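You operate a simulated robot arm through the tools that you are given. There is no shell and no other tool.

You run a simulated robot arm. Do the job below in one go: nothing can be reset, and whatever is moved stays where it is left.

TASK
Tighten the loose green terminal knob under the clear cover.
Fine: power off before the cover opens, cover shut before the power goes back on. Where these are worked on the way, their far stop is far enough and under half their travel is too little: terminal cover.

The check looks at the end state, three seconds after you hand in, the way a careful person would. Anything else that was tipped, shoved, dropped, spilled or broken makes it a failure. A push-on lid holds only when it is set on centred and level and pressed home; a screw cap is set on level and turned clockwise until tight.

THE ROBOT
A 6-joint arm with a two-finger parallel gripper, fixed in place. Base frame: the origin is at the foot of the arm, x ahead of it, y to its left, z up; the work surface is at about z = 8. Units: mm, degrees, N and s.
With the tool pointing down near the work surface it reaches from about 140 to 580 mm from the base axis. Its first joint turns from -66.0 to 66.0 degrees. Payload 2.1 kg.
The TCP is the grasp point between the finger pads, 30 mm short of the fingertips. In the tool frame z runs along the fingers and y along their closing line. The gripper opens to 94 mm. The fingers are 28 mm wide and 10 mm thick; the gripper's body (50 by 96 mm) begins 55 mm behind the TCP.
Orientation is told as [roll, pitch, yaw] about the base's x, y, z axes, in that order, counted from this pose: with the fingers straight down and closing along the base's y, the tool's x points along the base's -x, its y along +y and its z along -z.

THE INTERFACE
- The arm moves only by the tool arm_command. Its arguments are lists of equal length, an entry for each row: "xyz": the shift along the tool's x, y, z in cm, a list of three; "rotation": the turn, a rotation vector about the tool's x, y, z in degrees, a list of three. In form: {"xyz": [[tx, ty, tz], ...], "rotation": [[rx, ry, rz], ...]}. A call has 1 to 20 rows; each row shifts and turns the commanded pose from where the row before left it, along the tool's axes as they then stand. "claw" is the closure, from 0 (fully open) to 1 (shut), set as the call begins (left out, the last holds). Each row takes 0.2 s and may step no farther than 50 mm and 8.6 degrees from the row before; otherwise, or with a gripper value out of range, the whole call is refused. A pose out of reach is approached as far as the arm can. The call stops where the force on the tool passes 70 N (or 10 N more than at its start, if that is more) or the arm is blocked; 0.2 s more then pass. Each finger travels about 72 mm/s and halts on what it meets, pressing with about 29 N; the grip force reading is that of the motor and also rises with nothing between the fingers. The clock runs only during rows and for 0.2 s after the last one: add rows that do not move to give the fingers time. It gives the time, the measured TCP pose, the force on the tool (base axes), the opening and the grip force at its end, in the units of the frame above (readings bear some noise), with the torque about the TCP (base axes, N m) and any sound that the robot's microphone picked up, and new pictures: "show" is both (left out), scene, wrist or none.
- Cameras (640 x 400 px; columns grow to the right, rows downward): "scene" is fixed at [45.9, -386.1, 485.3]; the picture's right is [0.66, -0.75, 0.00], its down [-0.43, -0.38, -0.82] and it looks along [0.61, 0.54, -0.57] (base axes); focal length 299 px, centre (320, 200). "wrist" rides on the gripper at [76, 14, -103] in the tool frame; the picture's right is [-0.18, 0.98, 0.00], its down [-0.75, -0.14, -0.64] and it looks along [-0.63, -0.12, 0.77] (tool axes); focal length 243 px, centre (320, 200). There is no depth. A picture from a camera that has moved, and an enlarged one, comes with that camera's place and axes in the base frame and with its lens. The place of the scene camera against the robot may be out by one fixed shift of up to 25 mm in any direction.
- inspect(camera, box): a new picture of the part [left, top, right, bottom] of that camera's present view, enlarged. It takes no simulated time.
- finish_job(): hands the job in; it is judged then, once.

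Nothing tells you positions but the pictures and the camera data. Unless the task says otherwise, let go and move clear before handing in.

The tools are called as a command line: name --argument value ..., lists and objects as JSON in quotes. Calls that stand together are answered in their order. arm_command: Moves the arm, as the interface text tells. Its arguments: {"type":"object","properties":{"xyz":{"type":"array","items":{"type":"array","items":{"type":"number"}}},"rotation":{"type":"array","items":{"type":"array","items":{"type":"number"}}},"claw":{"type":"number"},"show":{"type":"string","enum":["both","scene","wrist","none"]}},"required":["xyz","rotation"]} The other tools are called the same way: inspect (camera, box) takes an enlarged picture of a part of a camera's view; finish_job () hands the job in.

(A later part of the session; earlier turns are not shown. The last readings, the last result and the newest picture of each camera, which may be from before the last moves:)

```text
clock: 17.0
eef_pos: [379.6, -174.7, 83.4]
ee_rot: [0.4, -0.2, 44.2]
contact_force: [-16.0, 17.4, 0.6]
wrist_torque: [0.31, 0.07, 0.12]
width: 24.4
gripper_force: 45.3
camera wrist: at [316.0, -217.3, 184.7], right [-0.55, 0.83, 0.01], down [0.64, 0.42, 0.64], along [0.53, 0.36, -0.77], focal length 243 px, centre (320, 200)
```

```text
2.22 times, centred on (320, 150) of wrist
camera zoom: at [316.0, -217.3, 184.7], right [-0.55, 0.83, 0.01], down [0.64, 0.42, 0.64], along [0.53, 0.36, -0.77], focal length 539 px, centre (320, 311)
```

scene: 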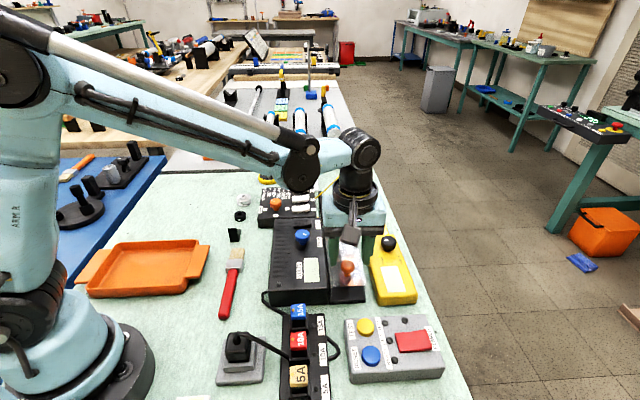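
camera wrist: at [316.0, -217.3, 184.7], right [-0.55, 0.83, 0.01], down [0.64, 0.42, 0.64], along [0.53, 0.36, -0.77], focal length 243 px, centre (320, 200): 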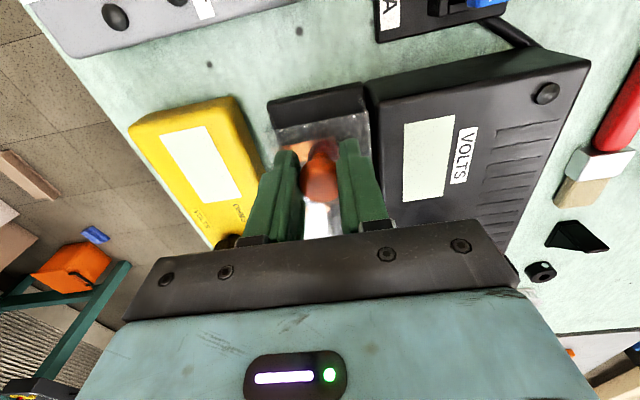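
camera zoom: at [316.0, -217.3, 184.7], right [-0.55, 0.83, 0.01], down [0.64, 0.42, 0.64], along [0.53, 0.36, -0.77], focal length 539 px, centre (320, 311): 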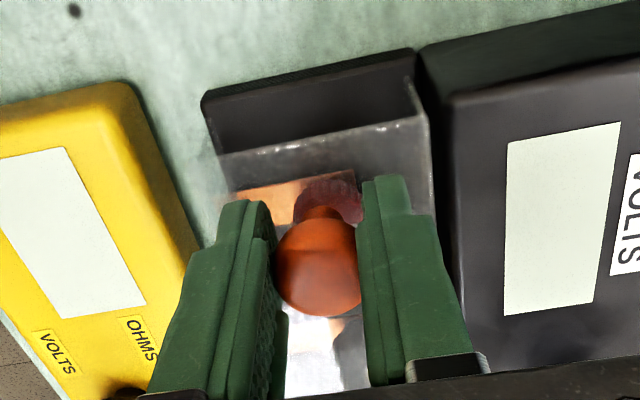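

I have the knob at 24.4 mm, with some sideways load. I'll relieve it with a small +y shift and then start sliding the cover along its rails.

arm_command --xyz '[[0, 0.2, 0], [0, 0, 0]]' --rotation '[[0, 0, 0], [0, 0, 0]]' --show "none"

arm_command --xyz '[[-0.5, 0, 0], [-0.5, 0, 0], [-0.5, 0, 0], [-0.5, 0, 0], [0, 0, 0]]' --rotation '[[0, 0, 0], [0, 0, 0], [0, 0, 0], [0, 0, 0], [0, 0, 0]]' --show "both"

inspect --camera "wrist" --box '[240, 60, 400, 240]'

```text
clock: 17.6
eef_pos: [380.6, -172.3, 82.8]
ee_rot: [0.1, -0.3, 44.0]
contact_force: [-7.5, 13.3, 4.3]
wrist_torque: [0.06, 0.32, 0.03]
width: 24.5
gripper_force: 45.4
```

```text
clock: 18.8
eef_pos: [393.7, -158.1, 83.6]
ee_rot: [0.0, -0.1, 44.0]
contact_force: [-3.4, 4.5, -35.7]
wrist_torque: [-0.11, 0.21, -0.02]
width: 24.8
gripper_force: 44.7
camera wrist: at [329.7, -202.2, 185.3], right [-0.55, 0.83, 0.0], down [0.64, 0.42, 0.64], along [0.54, 0.36, -0.77], focal length 243 px, centre (320, 200)
```

scene: 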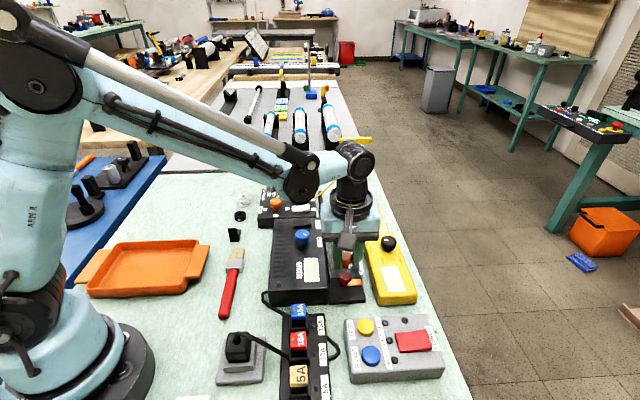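
wrist: 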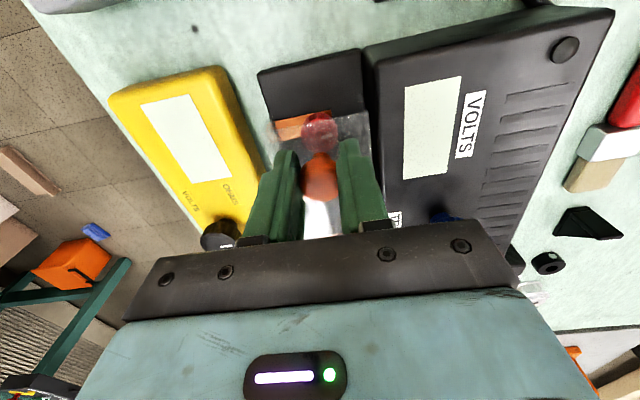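

```text
2.22 times, centred on (320, 150) of wrist
camera zoom: at [329.7, -202.2, 185.3], right [-0.55, 0.83, 0.0], down [0.64, 0.42, 0.64], along [0.54, 0.36, -0.77], focal length 539 px, centre (320, 311)
```

zoom: 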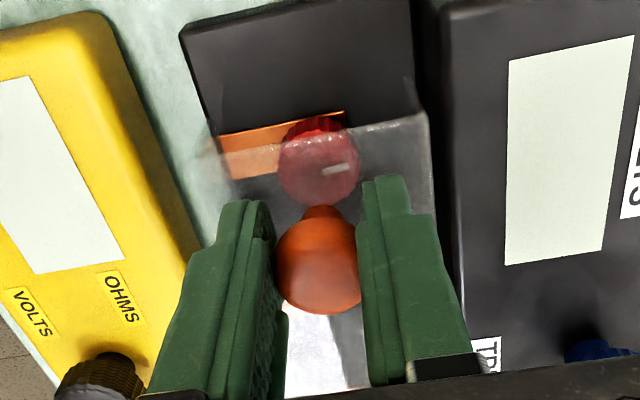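

The cover slides, and a red terminal knob is coming out from under it. I'll ease the upward pull and keep sliding along the rails, which measure nearer 46–47°.

arm_command --xyz '[[0, 0, 0.2], [-0.8, 0.03, 0], [-0.8, 0.03, 0], [-0.8, 0.03, 0], [-0.8, 0.03, 0], [-0.8, 0.03, 0], [-0.8, 0.03, 0], [0, 0, 0]]' --rotation '[[0, 0, 0], [0, 0, 0], [0, 0, 0], [0, 0, 0], [0, 0, 0], [0, 0, 0], [0, 0, 0], [0, 0, 0]]' --show "both"

```text
clock: 20.6
eef_pos: [428.8, -124.6, 80.9]
ee_rot: [0.1, -0.2, 44.1]
contact_force: [-4.0, 4.9, 28.9]
wrist_torque: [0.06, 0.16, -0.01]
width: 24.7
gripper_force: 45.3
camera wrist: at [364.1, -167.6, 183.2], right [-0.55, 0.83, 0.0], down [0.64, 0.42, 0.64], along [0.54, 0.36, -0.77], focal length 243 px, centre (320, 200)
```

scene: 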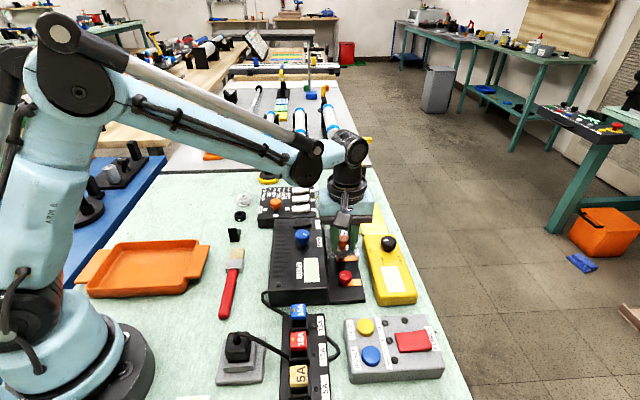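
wrist: 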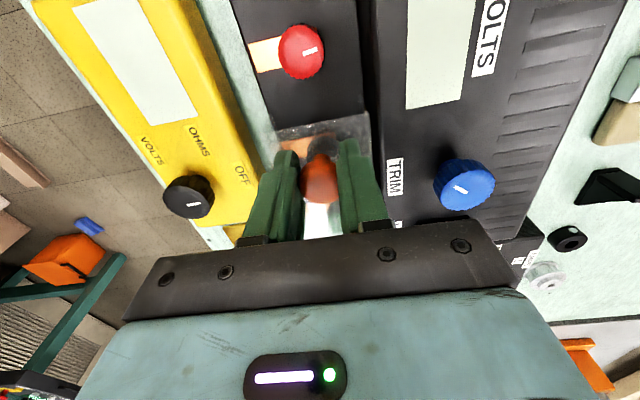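

Sliding well: about 68 mm so far, and the red terminal's mark shows what a tight knob looks like. I'm continuing to the far stop.

arm_command --xyz '[[0, 0, -0.1], [-0.8, 0.02, 0], [-0.8, 0.02, 0], [-0.8, 0.02, 0], [-0.8, 0.02, 0], [-0.8, 0.02, 0], [-0.8, 0.02, 0], [-0.8, 0.02, 0], [0, 0, 0]]' --rotation '[[0, 0, 0], [0, 0, 0], [0, 0, 0], [0, 0, 0], [0, 0, 0], [0, 0, 0], [0, 0, 0], [0, 0, 0], [0, 0, 0]]' --show "both"

```text
clock: 22.6
eef_pos: [467.9, -84.7, 83.1]
ee_rot: [-0.1, -0.3, 44.1]
contact_force: [16.0, -15.4, -18.6]
wrist_torque: [-0.45, 0.05, -0.12]
width: 24.4
gripper_force: 44.8
camera wrist: at [402.8, -128.6, 184.3], right [-0.55, 0.83, 0.0], down [0.64, 0.42, 0.64], along [0.54, 0.35, -0.76], focal length 243 px, centre (320, 200)
```

scene: 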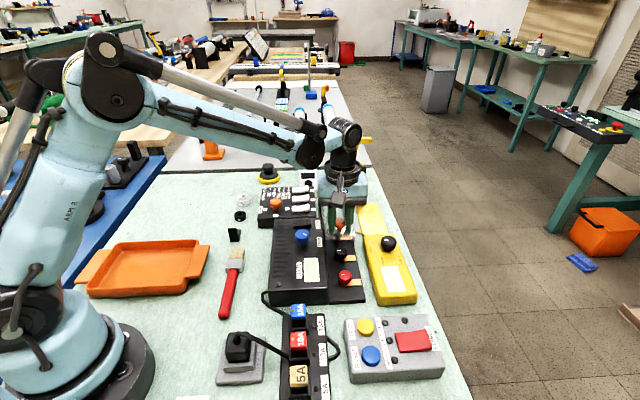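
wrist: 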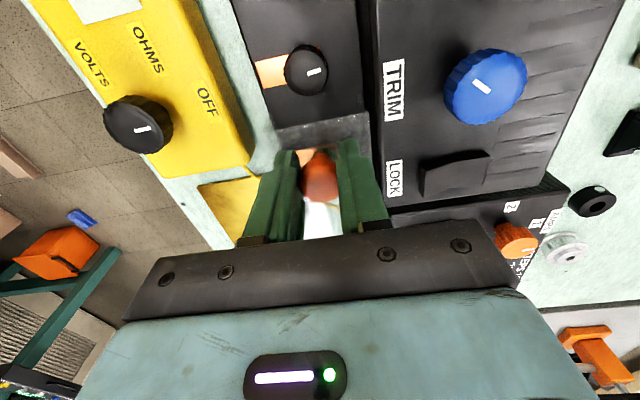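

The black terminal is exposed too and the green one comes next. I'll keep on toward the far stop with a slight side correction.

arm_command --xyz '[[0, -0.1, 0.1], [-0.8, 0.02, 0], [-0.8, 0.02, 0], [-0.8, 0.02, 0], [-0.8, 0.02, 0], [-0.8, 0.02, 0], [-0.8, 0.02, 0], [-0.8, 0.02, 0], [-0.8, 0.02, 0], [-0.8, 0.02, 0], [0, 0, 0]]' --rotation '[[0, 0, 0], [0, 0, 0], [0, 0, 0], [0, 0, 0], [0, 0, 0], [0, 0, 0], [0, 0, 0], [0, 0, 0], [0, 0, 0], [0, 0, 0], [0, 0, 0]]' --show "both"

```text
clock: 25.0
eef_pos: [517.2, -36.8, 81.0]
ee_rot: [0.1, 0.4, 43.8]
contact_force: [-24.3, -24.6, -6.0]
wrist_torque: [-0.38, 0.36, -0.06]
width: 24.8
gripper_force: 45.1
camera wrist: at [452.2, -79.5, 184.0], right [-0.55, 0.84, 0.0], down [0.65, 0.42, 0.64], along [0.53, 0.35, -0.77], focal length 243 px, centre (320, 200)
```

scene: 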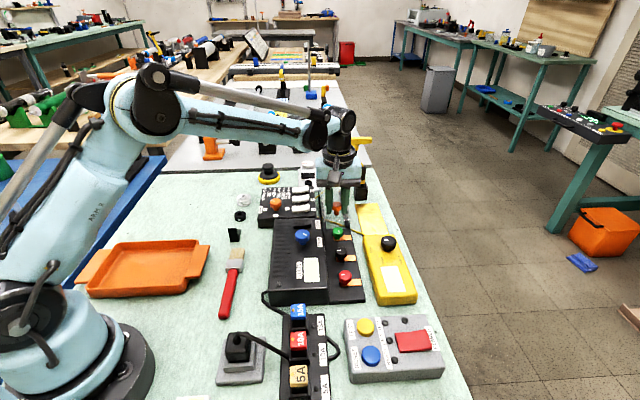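
wrist: 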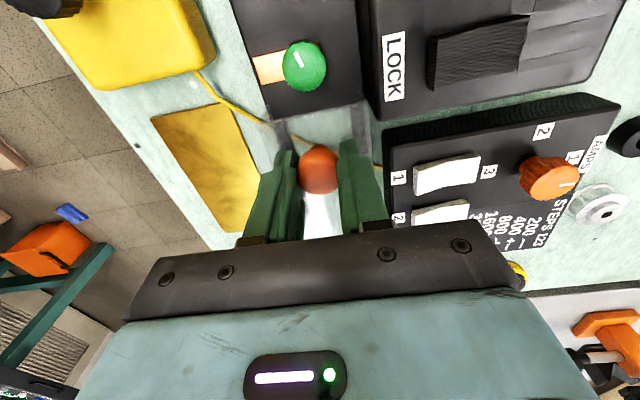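

The cover is at its far stop, about 190 mm of travel, and the green knob is fully exposed with its mark turned away from the others. I'll ease the load, open the fingers and lift clear.

arm_command --xyz '[[0.3, 0, 0], [0, 0, 0]]' --rotation '[[0, 0, 0], [0, 0, 0]]' --show "none"

arm_command --xyz '[[0, 0, 0], [0, 0, 0], [0, 0, -2], [0, 0, -3], [0, 0, -3], [0, 0, -3], [0, 0, 0]]' --rotation '[[0, 0, 0], [0, 0, 0], [0, 0, 0], [0, 0, 0], [0, 0, 0], [0, 0, 0], [0, 0, 0]]' --claw 0.5 --show "both"

inspect --camera "scene" --box '[290, 180, 390, 310]'

inspect --camera "wrist" --box '[220, 0, 420, 200]'

```text
clock: 25.6
eef_pos: [515.5, -37.2, 81.8]
ee_rot: [-0.1, 0.1, 44.0]
contact_force: [-8.9, -17.9, -8.1]
wrist_torque: [-0.78, 0.69, -0.04]
width: 24.6
gripper_force: 45.3
```

```text
clock: 27.2
eef_pos: [516.7, -36.0, 191.3]
ee_rot: [0.0, -0.2, 44.2]
contact_force: [-0.2, 0.5, -1.1]
wrist_torque: [0.0, 0.0, -0.04]
width: 46.7
gripper_force: 0.0
camera wrist: at [451.3, -79.2, 292.9], right [-0.55, 0.83, 0.0], down [0.64, 0.42, 0.64], along [0.54, 0.36, -0.77], focal length 243 px, centre (320, 200)
```

scene: 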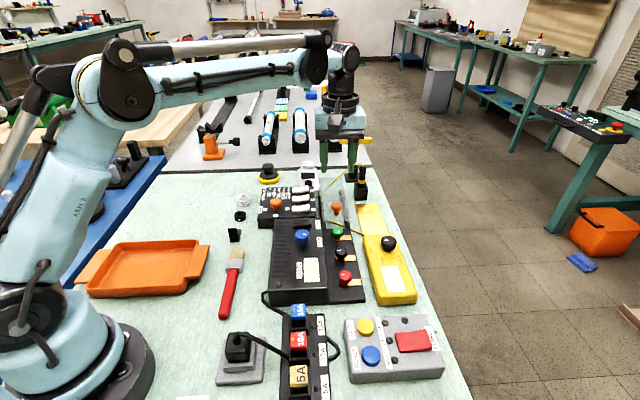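
wrist: 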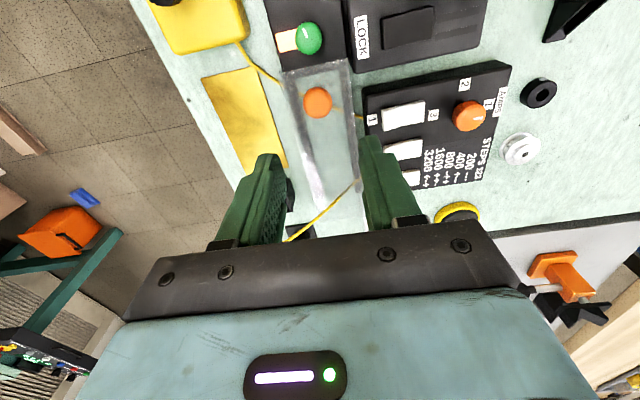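

```text
3.08 times, centred on (340, 245) of scene
camera zoom: at [45.9, -386.1, 485.3], right [0.66, -0.75, 0.0], down [-0.43, -0.38, -0.82], along [0.61, 0.54, -0.57], focal length 920 px, centre (258, 62)
```

zoom: 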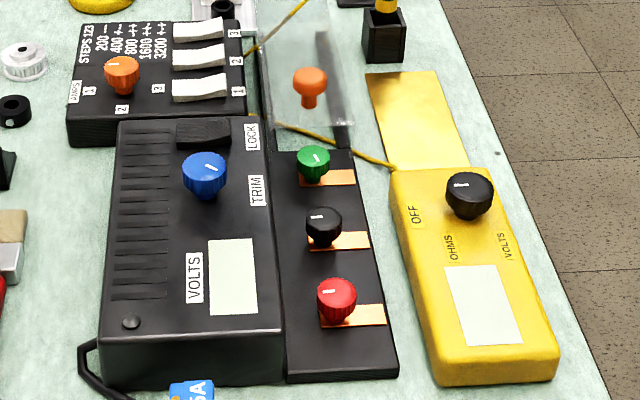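

```text
2.00 times, centred on (320, 100) of wrist
camera zoom: at [451.3, -79.2, 292.9], right [-0.55, 0.83, 0.0], down [0.64, 0.42, 0.64], along [0.54, 0.36, -0.77], focal length 485 px, centre (320, 400)
```

zoom: 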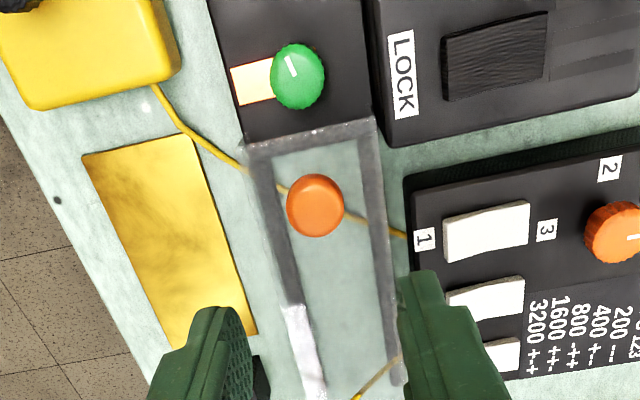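

Everything is exposed now. The red and black marks point toward the supply, while the green one is about 107° anticlockwise of that. The green knob triangulates to (477, -72, 55). I'll move over it and pre-rotate 40° anticlockwise so I can turn it clockwise.

arm_command --xyz '[[2.7, 0.1, 0], [2.63, 0.07, 0], [0, 0, 4], [0, 0, 4], [0, 0, 0], [0, 0, 0], [0, 0, 0], [0, 0, 0], [0, 0, 0], [0, 0, 0]]' --rotation '[[0, 0, 0], [0, 0, 0], [0, 0, 0], [0, 0, 0], [0, 0, -8], [0, 0, -8], [0, 0, -8], [0, 0, -8], [0, 0, -8], [0, 0, 0]]' --claw 0.62 --show "both"

inspect --camera "wrist" --box '[220, 40, 420, 240]'

inspect --camera "scene" --box '[290, 180, 390, 310]'

```text
clock: 29.4
eef_pos: [476.8, -69.7, 111.2]
ee_rot: [0.0, -0.3, 84.3]
contact_force: [-0.5, -0.2, -0.8]
wrist_torque: [0.06, -0.02, 0.02]
width: 35.7
gripper_force: 0.1
camera wrist: at [455.0, -145.8, 212.9], right [-0.96, 0.28, 0.0], down [0.22, 0.73, 0.64], along [0.18, 0.62, -0.76], focal length 243 px, centre (320, 200)
```

scene: 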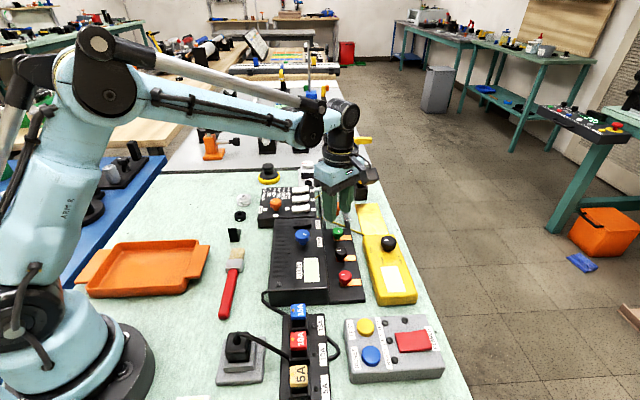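
wrist: 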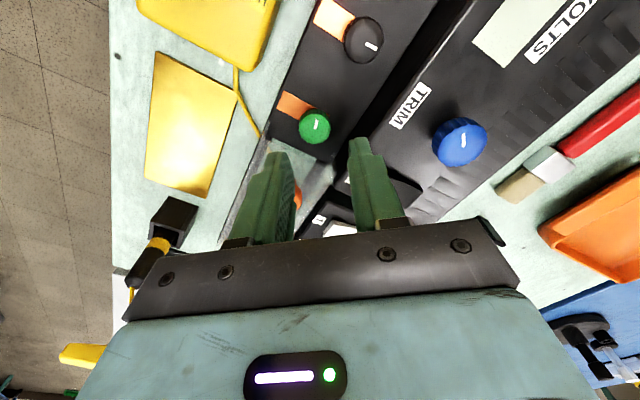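

```text
2.00 times, centred on (320, 140) of wrist
camera zoom: at [455.0, -145.8, 212.9], right [-0.96, 0.28, 0.0], down [0.22, 0.73, 0.64], along [0.18, 0.62, -0.76], focal length 485 px, centre (320, 320)
```

zoom: 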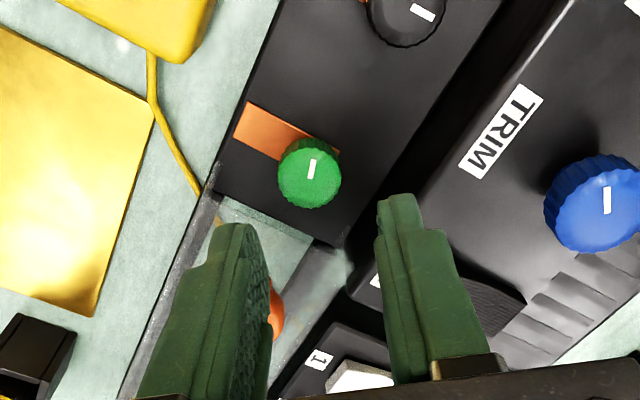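

```text
3.08 times, centred on (340, 245) of scene
camera zoom: at [45.9, -386.1, 485.3], right [0.66, -0.75, 0.0], down [-0.43, -0.38, -0.82], along [0.61, 0.54, -0.57], focal length 920 px, centre (258, 62)
```

zoom: 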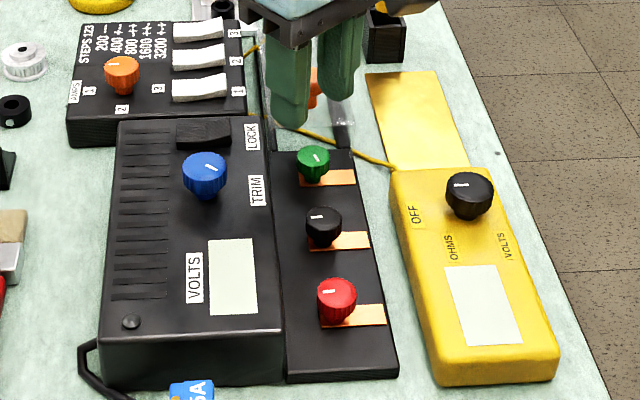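

Combining the views, the green knob's top is lower than I first thought, at about (479, -73, 37). I'll shift so the fingers sit slightly toward the base side, clear of the cover's edge, and go down part way to check.

arm_command --xyz '[[0.86, -0.23, 0], [0, 0, 1.8], [0, 0, 1.5], [0, 0, 0]]' --rotation '[[0, 0, 0], [0, 0, 0], [0, 0, 0], [0, 0, 0]]' --show "both"

inspect --camera "wrist" --box '[240, 80, 400, 240]'

inspect --camera "scene" --box '[290, 190, 390, 270]'

```text
clock: 30.4
eef_pos: [478.4, -81.2, 76.5]
ee_rot: [0.0, -0.2, 84.1]
contact_force: [-0.5, 0.1, -0.2]
wrist_torque: [0.0, 0.0, 0.0]
width: 35.4
gripper_force: 0.1
camera wrist: at [455.7, -155.0, 178.6], right [-0.96, 0.28, 0.0], down [0.22, 0.73, 0.64], along [0.18, 0.62, -0.76], focal length 243 px, centre (320, 200)
```

scene: 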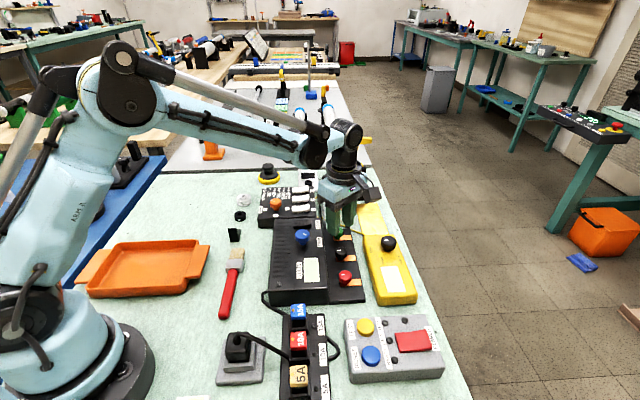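
wrist: 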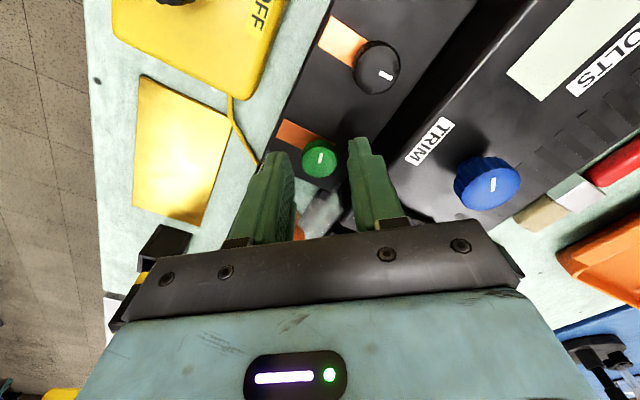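

```text
2.50 times, centred on (320, 160) of wrist
camera zoom: at [455.7, -155.0, 178.6], right [-0.96, 0.28, 0.0], down [0.22, 0.73, 0.64], along [0.18, 0.62, -0.76], focal length 606 px, centre (320, 300)
```

zoom: 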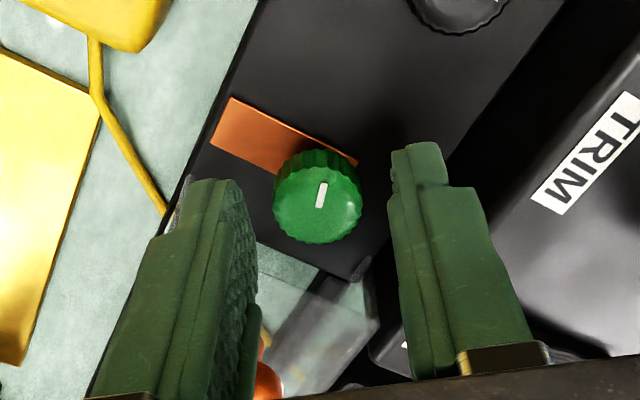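

```text
5.00 times, centred on (340, 230) of scene
camera zoom: at [45.9, -386.1, 485.3], right [0.66, -0.75, 0.0], down [-0.43, -0.38, -0.82], along [0.61, 0.54, -0.57], focal length 1496 px, centre (220, 50)
```

zoom: 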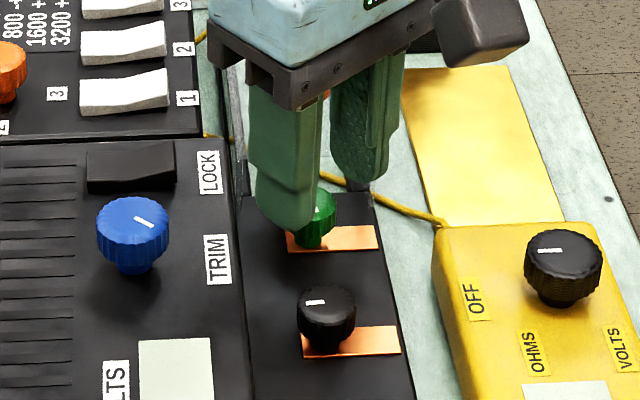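

The view confirms the knob at (479, -73.5, 37), well centred between the fingers. I'll lower the tips to about z 26 and close on it.

arm_command --xyz '[[-0.15, 0, 0.7], [0, 0, 0.7], [0, 0, 0.6], [0, 0, 0]]' --rotation '[[0, 0, 0], [0, 0, 0], [0, 0, 0], [0, 0, 0]]' --show "none"

inspect --camera "wrist" --box '[240, 100, 400, 240]'

inspect --camera "scene" --box '[290, 190, 390, 270]'

```text
clock: 31.4
eef_pos: [477.0, -77.3, 57.8]
ee_rot: [0.1, -0.2, 84.1]
contact_force: [-2.3, -4.5, 2.0]
wrist_torque: [0.0, -0.01, -0.09]
width: 34.0
gripper_force: 0.0
```

```text
2.86 times, centred on (320, 170) of wrist
camera zoom: at [455.4, -153.0, 160.0], right [-0.96, 0.28, 0.0], down [0.22, 0.73, 0.64], along [0.18, 0.62, -0.76], focal length 693 px, centre (320, 286)
```

zoom: 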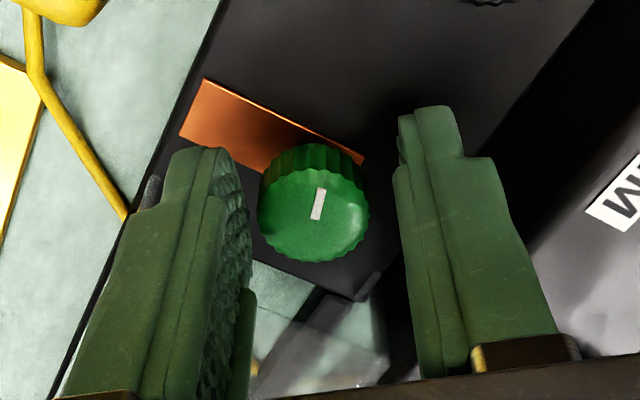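

```text
5.00 times, centred on (340, 230) of scene
camera zoom: at [45.9, -386.1, 485.3], right [0.66, -0.75, 0.0], down [-0.43, -0.38, -0.82], along [0.61, 0.54, -0.57], focal length 1496 px, centre (220, 50)
```

zoom: 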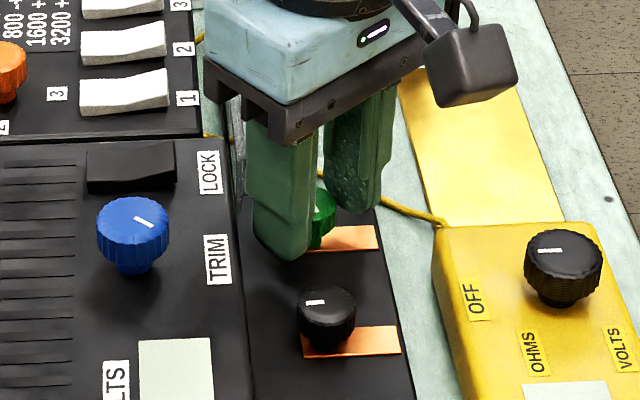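

One finger is just grazing the cover's edge at about 5 N. Closing draws it inward, away from the cover, so I'll close on the knob now.

arm_command --xyz '[[0, 0, 0], [0, 0, 0], [0, 0, 0]]' --rotation '[[0, 0, 0], [0, 0, 0], [0, 0, 0]]' --claw 1 --show "wrist"

inspect --camera "wrist" --box '[240, 100, 400, 240]'

```text
clock: 32.2
eef_pos: [479.3, -77.4, 58.0]
ee_rot: [-0.6, -0.2, 84.1]
contact_force: [34.0, 0.8, -14.0]
wrist_torque: [0.18, -0.35, -0.2]
width: 24.1
gripper_force: 44.6
camera wrist: at [457.0, -152.5, 159.6], right [-0.96, 0.28, -0.01], down [0.21, 0.73, 0.65], along [0.19, 0.62, -0.76], focal length 243 px, centre (320, 200)
```

wrist: 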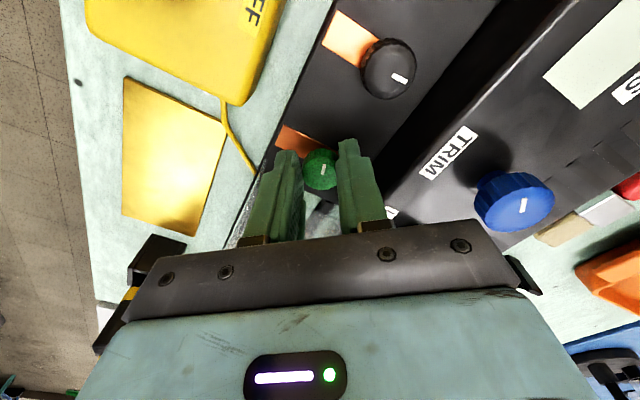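

```text
2.86 times, centred on (320, 170) of wrist
camera zoom: at [457.0, -152.5, 159.6], right [-0.96, 0.28, -0.01], down [0.21, 0.73, 0.65], along [0.19, 0.62, -0.76], focal length 693 px, centre (320, 286)
```

zoom: 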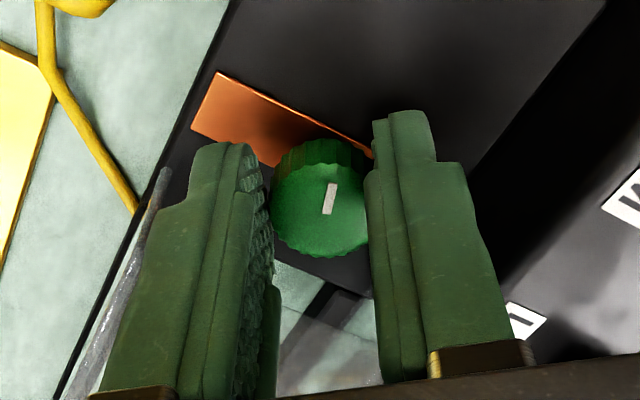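

The knob is held at 24.1 mm with a side load. I'll centre on it with a small shift, then turn clockwise in steps about its axis.

arm_command --xyz '[[0, -0.28, 0], [0, 0, 0], [0, 0.056, 0], [0, 0.056, 0], [0, 0.056, 0], [0, 0.056, 0], [0, 0.056, 0], [0, 0, 0]]' --rotation '[[0, 0, 0], [0, 0, 0], [0, 0, 8], [0, 0, 8], [0, 0, 8], [0, 0, 8], [0, 0, 8], [0, 0, 0]]' --show "wrist"

inspect --camera "wrist" --box '[240, 100, 400, 240]'

```text
clock: 34.0
eef_pos: [475.7, -75.7, 58.5]
ee_rot: [0.7, -0.1, 44.0]
contact_force: [-27.5, 23.8, 4.1]
wrist_torque: [0.8, -0.06, 0.26]
width: 24.2
gripper_force: 45.2
camera wrist: at [412.8, -119.8, 160.5], right [-0.55, 0.83, 0.01], down [0.65, 0.42, 0.64], along [0.53, 0.36, -0.77], focal length 243 px, centre (320, 200)
```

wrist: 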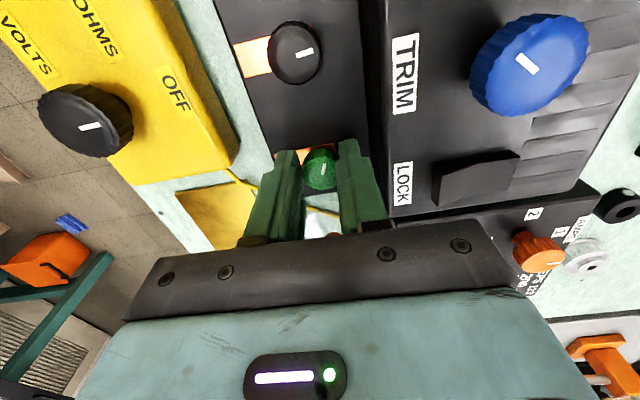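

```text
2.86 times, centred on (320, 170) of wrist
camera zoom: at [412.8, -119.8, 160.5], right [-0.55, 0.83, 0.01], down [0.65, 0.42, 0.64], along [0.53, 0.36, -0.77], focal length 693 px, centre (320, 286)
```

zoom: 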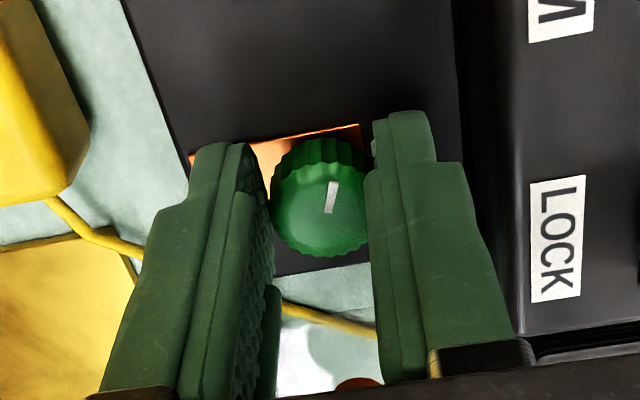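

The knob turned 40° with the tool. I'll correct the side load and continue clockwise for another 40°.

arm_command --xyz '[[0, 0.22, 0], [0, 0.056, 0], [0, 0.056, 0], [0, 0.056, 0], [0, 0.056, 0], [0, 0.056, 0], [0, 0, 0]]' --rotation '[[0, 0, 0], [0, 0, 8], [0, 0, 8], [0, 0, 8], [0, 0, 8], [0, 0, 8], [0, 0, 0]]' --show "wrist"

inspect --camera "wrist" --box '[240, 100, 400, 240]'

```text
clock: 35.6
eef_pos: [475.0, -72.5, 58.7]
ee_rot: [0.7, 0.2, 4.1]
contact_force: [-20.9, 25.8, -12.9]
wrist_torque: [0.49, -0.36, 0.21]
width: 23.8
gripper_force: 45.2
camera wrist: at [398.1, -64.2, 161.2], right [0.11, 0.99, 0.01], down [0.76, -0.09, 0.64], along [0.63, -0.06, -0.77], focal length 243 px, centre (320, 200)
```

wrist: 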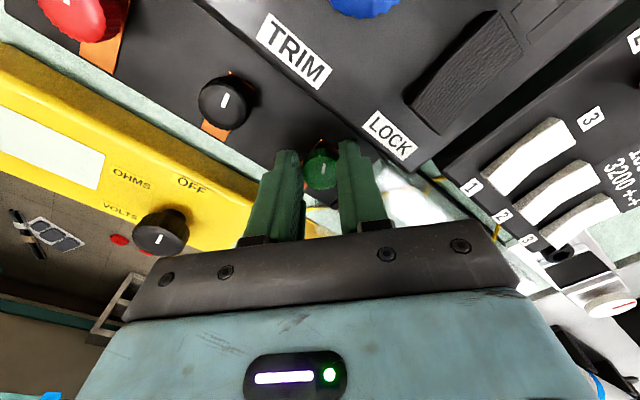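

```text
2.86 times, centred on (320, 170) of wrist
camera zoom: at [398.1, -64.2, 161.2], right [0.11, 0.99, 0.01], down [0.76, -0.09, 0.64], along [0.63, -0.06, -0.77], focal length 693 px, centre (320, 286)
```

zoom: 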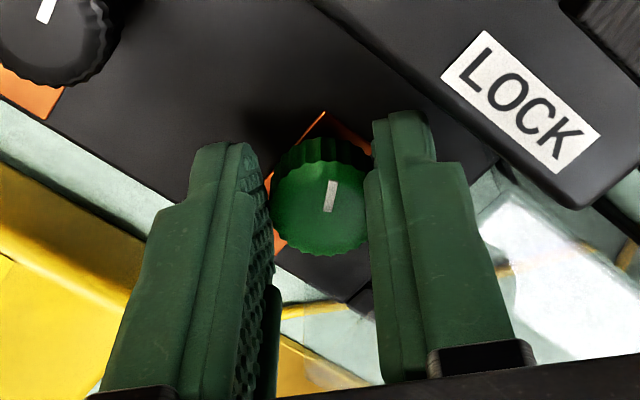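

The green mark is now within about 25° of the others. To keep the fingers clear of the cover's edge I'll open slightly, lift, and re-grip from a fresh angle.

arm_command --xyz '[[0.1, 0.17, 0], [0, 0, 0]]' --rotation '[[0, 0, 0], [0, 0, 0]]' --show "none"

arm_command --xyz '[[0, 0, 0], [0, 0, 0], [0, 0, -1], [0, 0, -1.5], [0, 0, -1], [0, 0, 0]]' --rotation '[[0, 0, 0], [0, 0, 0], [0, 0, 0], [0, 0, 0], [0, 0, 0], [0, 0, 0]]' --claw 0.67 --show "none"

arm_command --xyz '[[-0.1, -0.2, 0], [-0.1, -0.25, 0], [0, 0, 0], [0, 0, 0], [0, 0, 0], [0, 0, 0], [0, 0, 0], [0, 0, 0], [0, 0, 0], [0, 0, 0], [0, 0, 0]]' --rotation '[[0, 0, 0], [0, 0, 0], [0, 0, -8], [0, 0, -8], [0, 0, -8], [0, 0, -8], [0, 0, -8], [0, 0, -8], [0, 0, -8], [0, 0, -8], [0, 0, 0]]' --show "both"

inspect --camera "wrist" --box '[220, 40, 420, 240]'

inspect --camera "scene" --box '[290, 190, 390, 270]'

```text
clock: 36.2
eef_pos: [474.2, -71.5, 60.0]
ee_rot: [0.4, 0.0, 4.1]
contact_force: [-3.3, 15.5, -3.2]
wrist_torque: [0.31, 1.37, 0.13]
width: 24.2
gripper_force: 44.8
```

```text
clock: 37.6
eef_pos: [473.8, -71.5, 94.9]
ee_rot: [0.3, -0.2, 4.1]
contact_force: [-0.8, 0.3, 0.4]
wrist_torque: [-0.02, 0.01, -0.01]
width: 31.1
gripper_force: 0.1
```

```text
clock: 40.0
eef_pos: [475.4, -77.2, 94.8]
ee_rot: [0.0, -0.2, 68.2]
contact_force: [-0.7, -0.1, -0.1]
wrist_torque: [-0.01, 0.01, -0.02]
width: 31.0
gripper_force: 0.1
camera wrist: at [434.9, -143.8, 195.8], right [-0.84, 0.54, 0.0], down [0.41, 0.65, 0.64], along [0.34, 0.54, -0.76], focal length 243 px, centre (320, 200)
```

scene: 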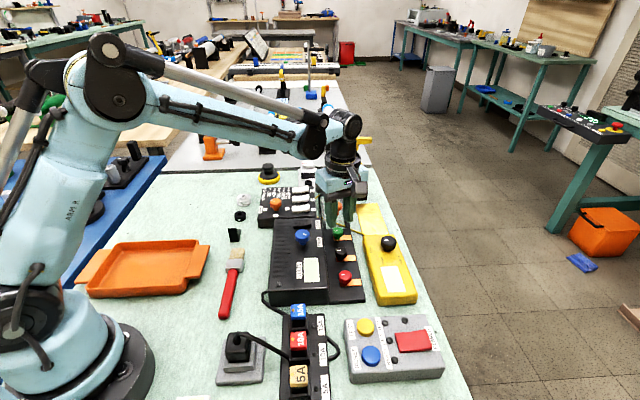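
wrist: 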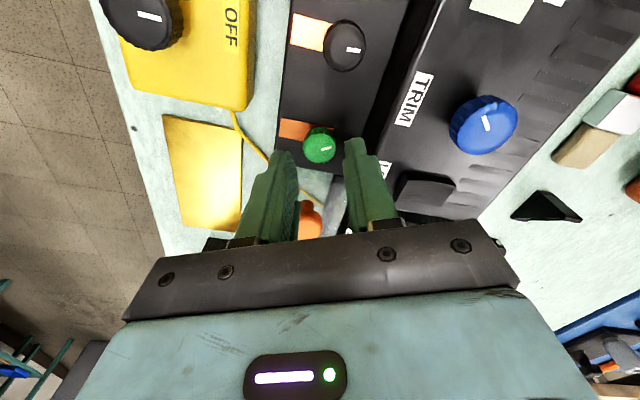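

```text
2.00 times, centred on (320, 140) of wrist
camera zoom: at [434.9, -143.8, 195.8], right [-0.84, 0.54, 0.0], down [0.41, 0.65, 0.64], along [0.34, 0.54, -0.76], focal length 485 px, centre (320, 320)
```

zoom: 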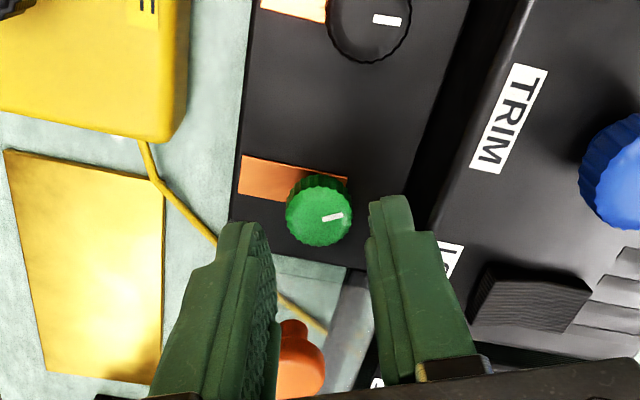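

```text
5.00 times, centred on (340, 230) of scene
camera zoom: at [45.9, -386.1, 485.3], right [0.66, -0.75, 0.0], down [-0.43, -0.38, -0.82], along [0.61, 0.54, -0.57], focal length 1496 px, centre (220, 50)
```

zoom: 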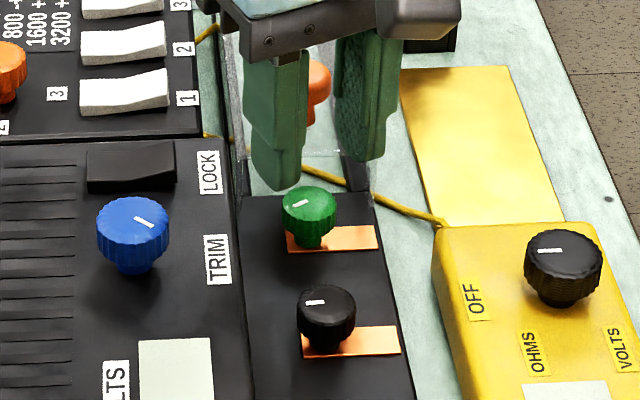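

The green mark needs about 20° more to line up with black and red. I'll go down on the knob again at this angle and grip.

arm_command --xyz '[[0, -0.15, 0], [0, 0, 1.3], [0, 0, 1.3], [0, 0, 1.1], [0, 0, 0]]' --rotation '[[0, 0, 0], [0, 0, 0], [0, 0, 0], [0, 0, 0], [0, 0, 0]]' --show "none"

arm_command --xyz '[[0, 0, 0], [0, 0, 0], [0, 0, 0]]' --rotation '[[0, 0, 0], [0, 0, 0], [0, 0, 0]]' --claw 1 --show "wrist"

inspect --camera "wrist" --box '[240, 100, 400, 240]'

```text
clock: 41.2
eef_pos: [479.0, -77.0, 56.2]
ee_rot: [0.1, -0.2, 68.1]
contact_force: [0.3, -0.1, 0.0]
wrist_torque: [0.02, 0.0, 0.02]
width: 31.2
gripper_force: 0.0
```

```text
clock: 42.0
eef_pos: [477.0, -77.0, 55.6]
ee_rot: [0.1, -0.2, 68.1]
contact_force: [-10.1, 1.9, -5.6]
wrist_torque: [0.14, -0.13, 0.07]
width: 24.1
gripper_force: 45.0
camera wrist: at [437.1, -143.2, 158.2], right [-0.84, 0.54, 0.0], down [0.41, 0.64, 0.64], along [0.34, 0.54, -0.77], focal length 243 px, centre (320, 200)
```

wrist: 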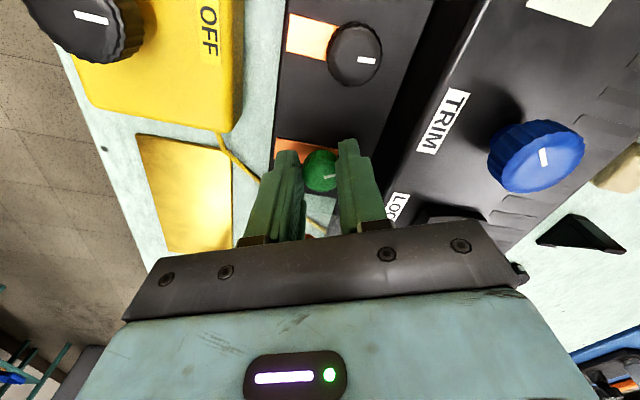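

```text
2.86 times, centred on (320, 170) of wrist
camera zoom: at [437.1, -143.2, 158.2], right [-0.84, 0.54, 0.0], down [0.41, 0.64, 0.64], along [0.34, 0.54, -0.77], focal length 693 px, centre (320, 286)
```

zoom: 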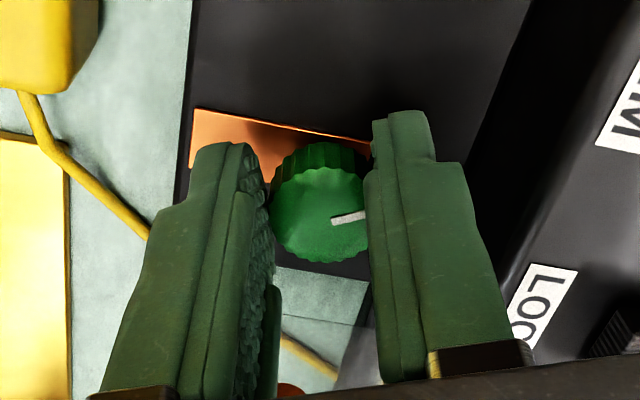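

Gripped cleanly. I'll turn clockwise another 24° and watch the torque and the mark.

arm_command --xyz '[[0, 0.047, 0], [0, 0.047, 0], [0, 0.047, 0], [0, 0.047, 0], [0, 0, 0]]' --rotation '[[0, 0, 6], [0, 0, 6], [0, 0, 6], [0, 0, 6], [0, 0, 0]]' --show "wrist"

inspect --camera "wrist" --box '[240, 100, 400, 240]'

```text
clock: 43.2
eef_pos: [475.7, -76.4, 56.6]
ee_rot: [0.3, -0.1, 44.0]
contact_force: [-19.1, 9.9, -10.5]
wrist_torque: [0.79, -0.52, 0.13]
width: 23.9
gripper_force: 44.7
camera wrist: at [412.0, -119.2, 158.4], right [-0.55, 0.83, 0.01], down [0.64, 0.42, 0.64], along [0.53, 0.36, -0.77], focal length 243 px, centre (320, 200)
```

wrist: 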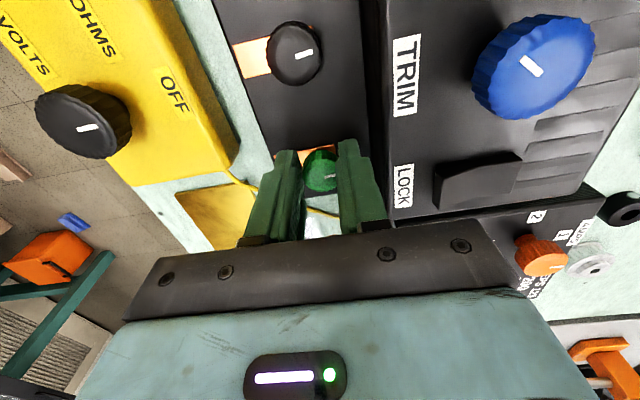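

```text
2.86 times, centred on (320, 170) of wrist
camera zoom: at [412.0, -119.2, 158.4], right [-0.55, 0.83, 0.01], down [0.64, 0.42, 0.64], along [0.53, 0.36, -0.77], focal length 693 px, centre (320, 286)
```

zoom: 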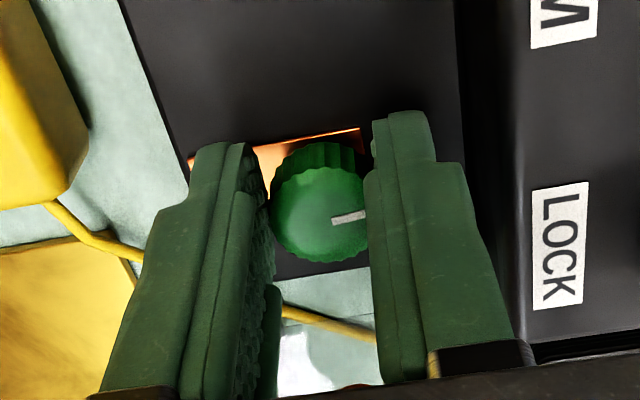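

It's about aligned with the others now, but there's no firm stop yet. I'll keep turning clockwise gently to find the tight end.

arm_command --xyz '[[0, 0.12, 0], [0, 0.047, 0], [0, 0.047, 0], [0, 0.047, 0], [0, 0, 0]]' --rotation '[[0, 0, 0], [0, 0, 6], [0, 0, 6], [0, 0, 6], [0, 0, 0]]' --show "wrist"

inspect --camera "wrist" --box '[240, 100, 400, 240]'

```text
clock: 44.4
eef_pos: [473.7, -75.1, 57.3]
ee_rot: [0.2, -0.1, 25.9]
contact_force: [-9.5, 7.0, 5.2]
wrist_torque: [0.08, 0.36, 0.71]
width: 24.1
gripper_force: 45.3
camera wrist: at [400.0, -95.4, 158.5], right [-0.27, 0.96, 0.0], down [0.74, 0.2, 0.64], along [0.62, 0.17, -0.77], focal length 243 px, centre (320, 200)
```

wrist: 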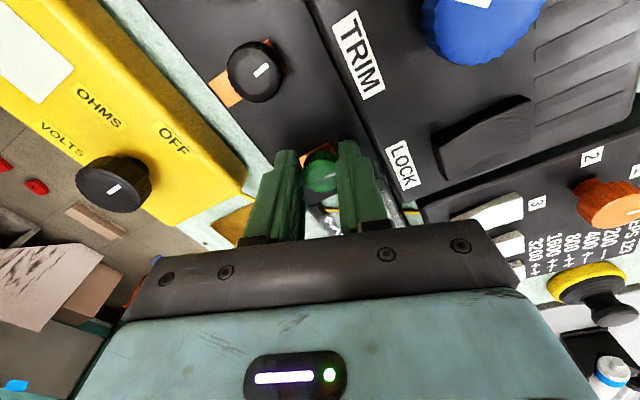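

```text
2.86 times, centred on (320, 170) of wrist
camera zoom: at [400.0, -95.4, 158.5], right [-0.27, 0.96, 0.0], down [0.74, 0.2, 0.64], along [0.62, 0.17, -0.77], focal length 693 px, centre (320, 286)
```

zoom: 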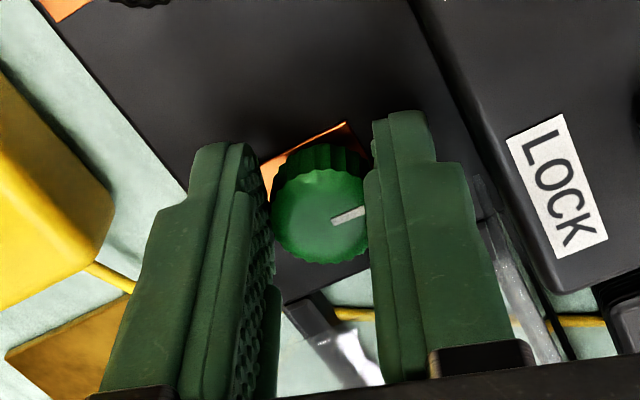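

Torque jumped to 0.71 N·m and the mark has started to lag the fingers, so the knob is at its stop. A few more degrees will confirm it's seated.

arm_command --xyz '[[0, 0.047, 0], [0, 0.047, 0], [0, 0, 0]]' --rotation '[[0, 0, 6], [0, 0, 6], [0, 0, 0]]' --show "wrist"

inspect --camera "wrist" --box '[240, 100, 400, 240]'

```text
clock: 45.2
eef_pos: [473.1, -72.5, 56.3]
ee_rot: [0.2, 0.0, 14.0]
contact_force: [-2.7, 8.4, 1.0]
wrist_torque: [0.18, 0.02, 0.24]
width: 24.0
gripper_force: 44.9
camera wrist: at [397.1, -77.8, 158.2], right [-0.06, 1.0, 0.0], down [0.76, 0.04, 0.64], along [0.64, 0.04, -0.77], focal length 243 px, centre (320, 200)
```

wrist: 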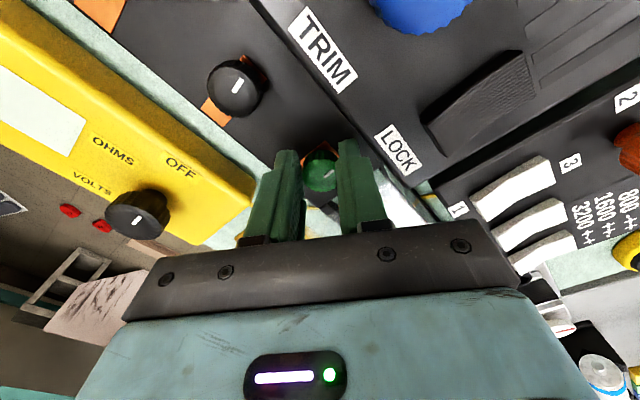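

```text
2.86 times, centred on (320, 170) of wrist
camera zoom: at [397.1, -77.8, 158.2], right [-0.06, 1.0, 0.0], down [0.76, 0.04, 0.64], along [0.64, 0.04, -0.77], focal length 693 px, centre (320, 286)
```

zoom: 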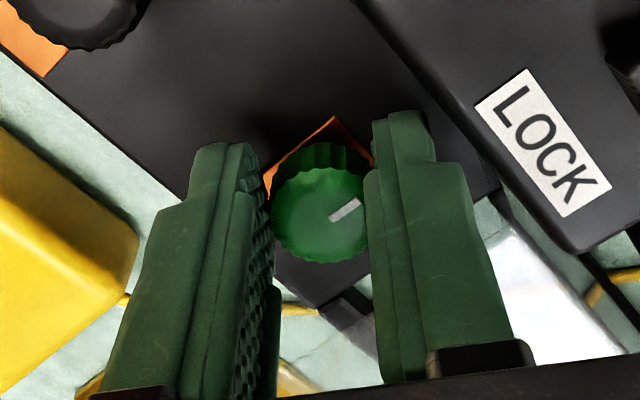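

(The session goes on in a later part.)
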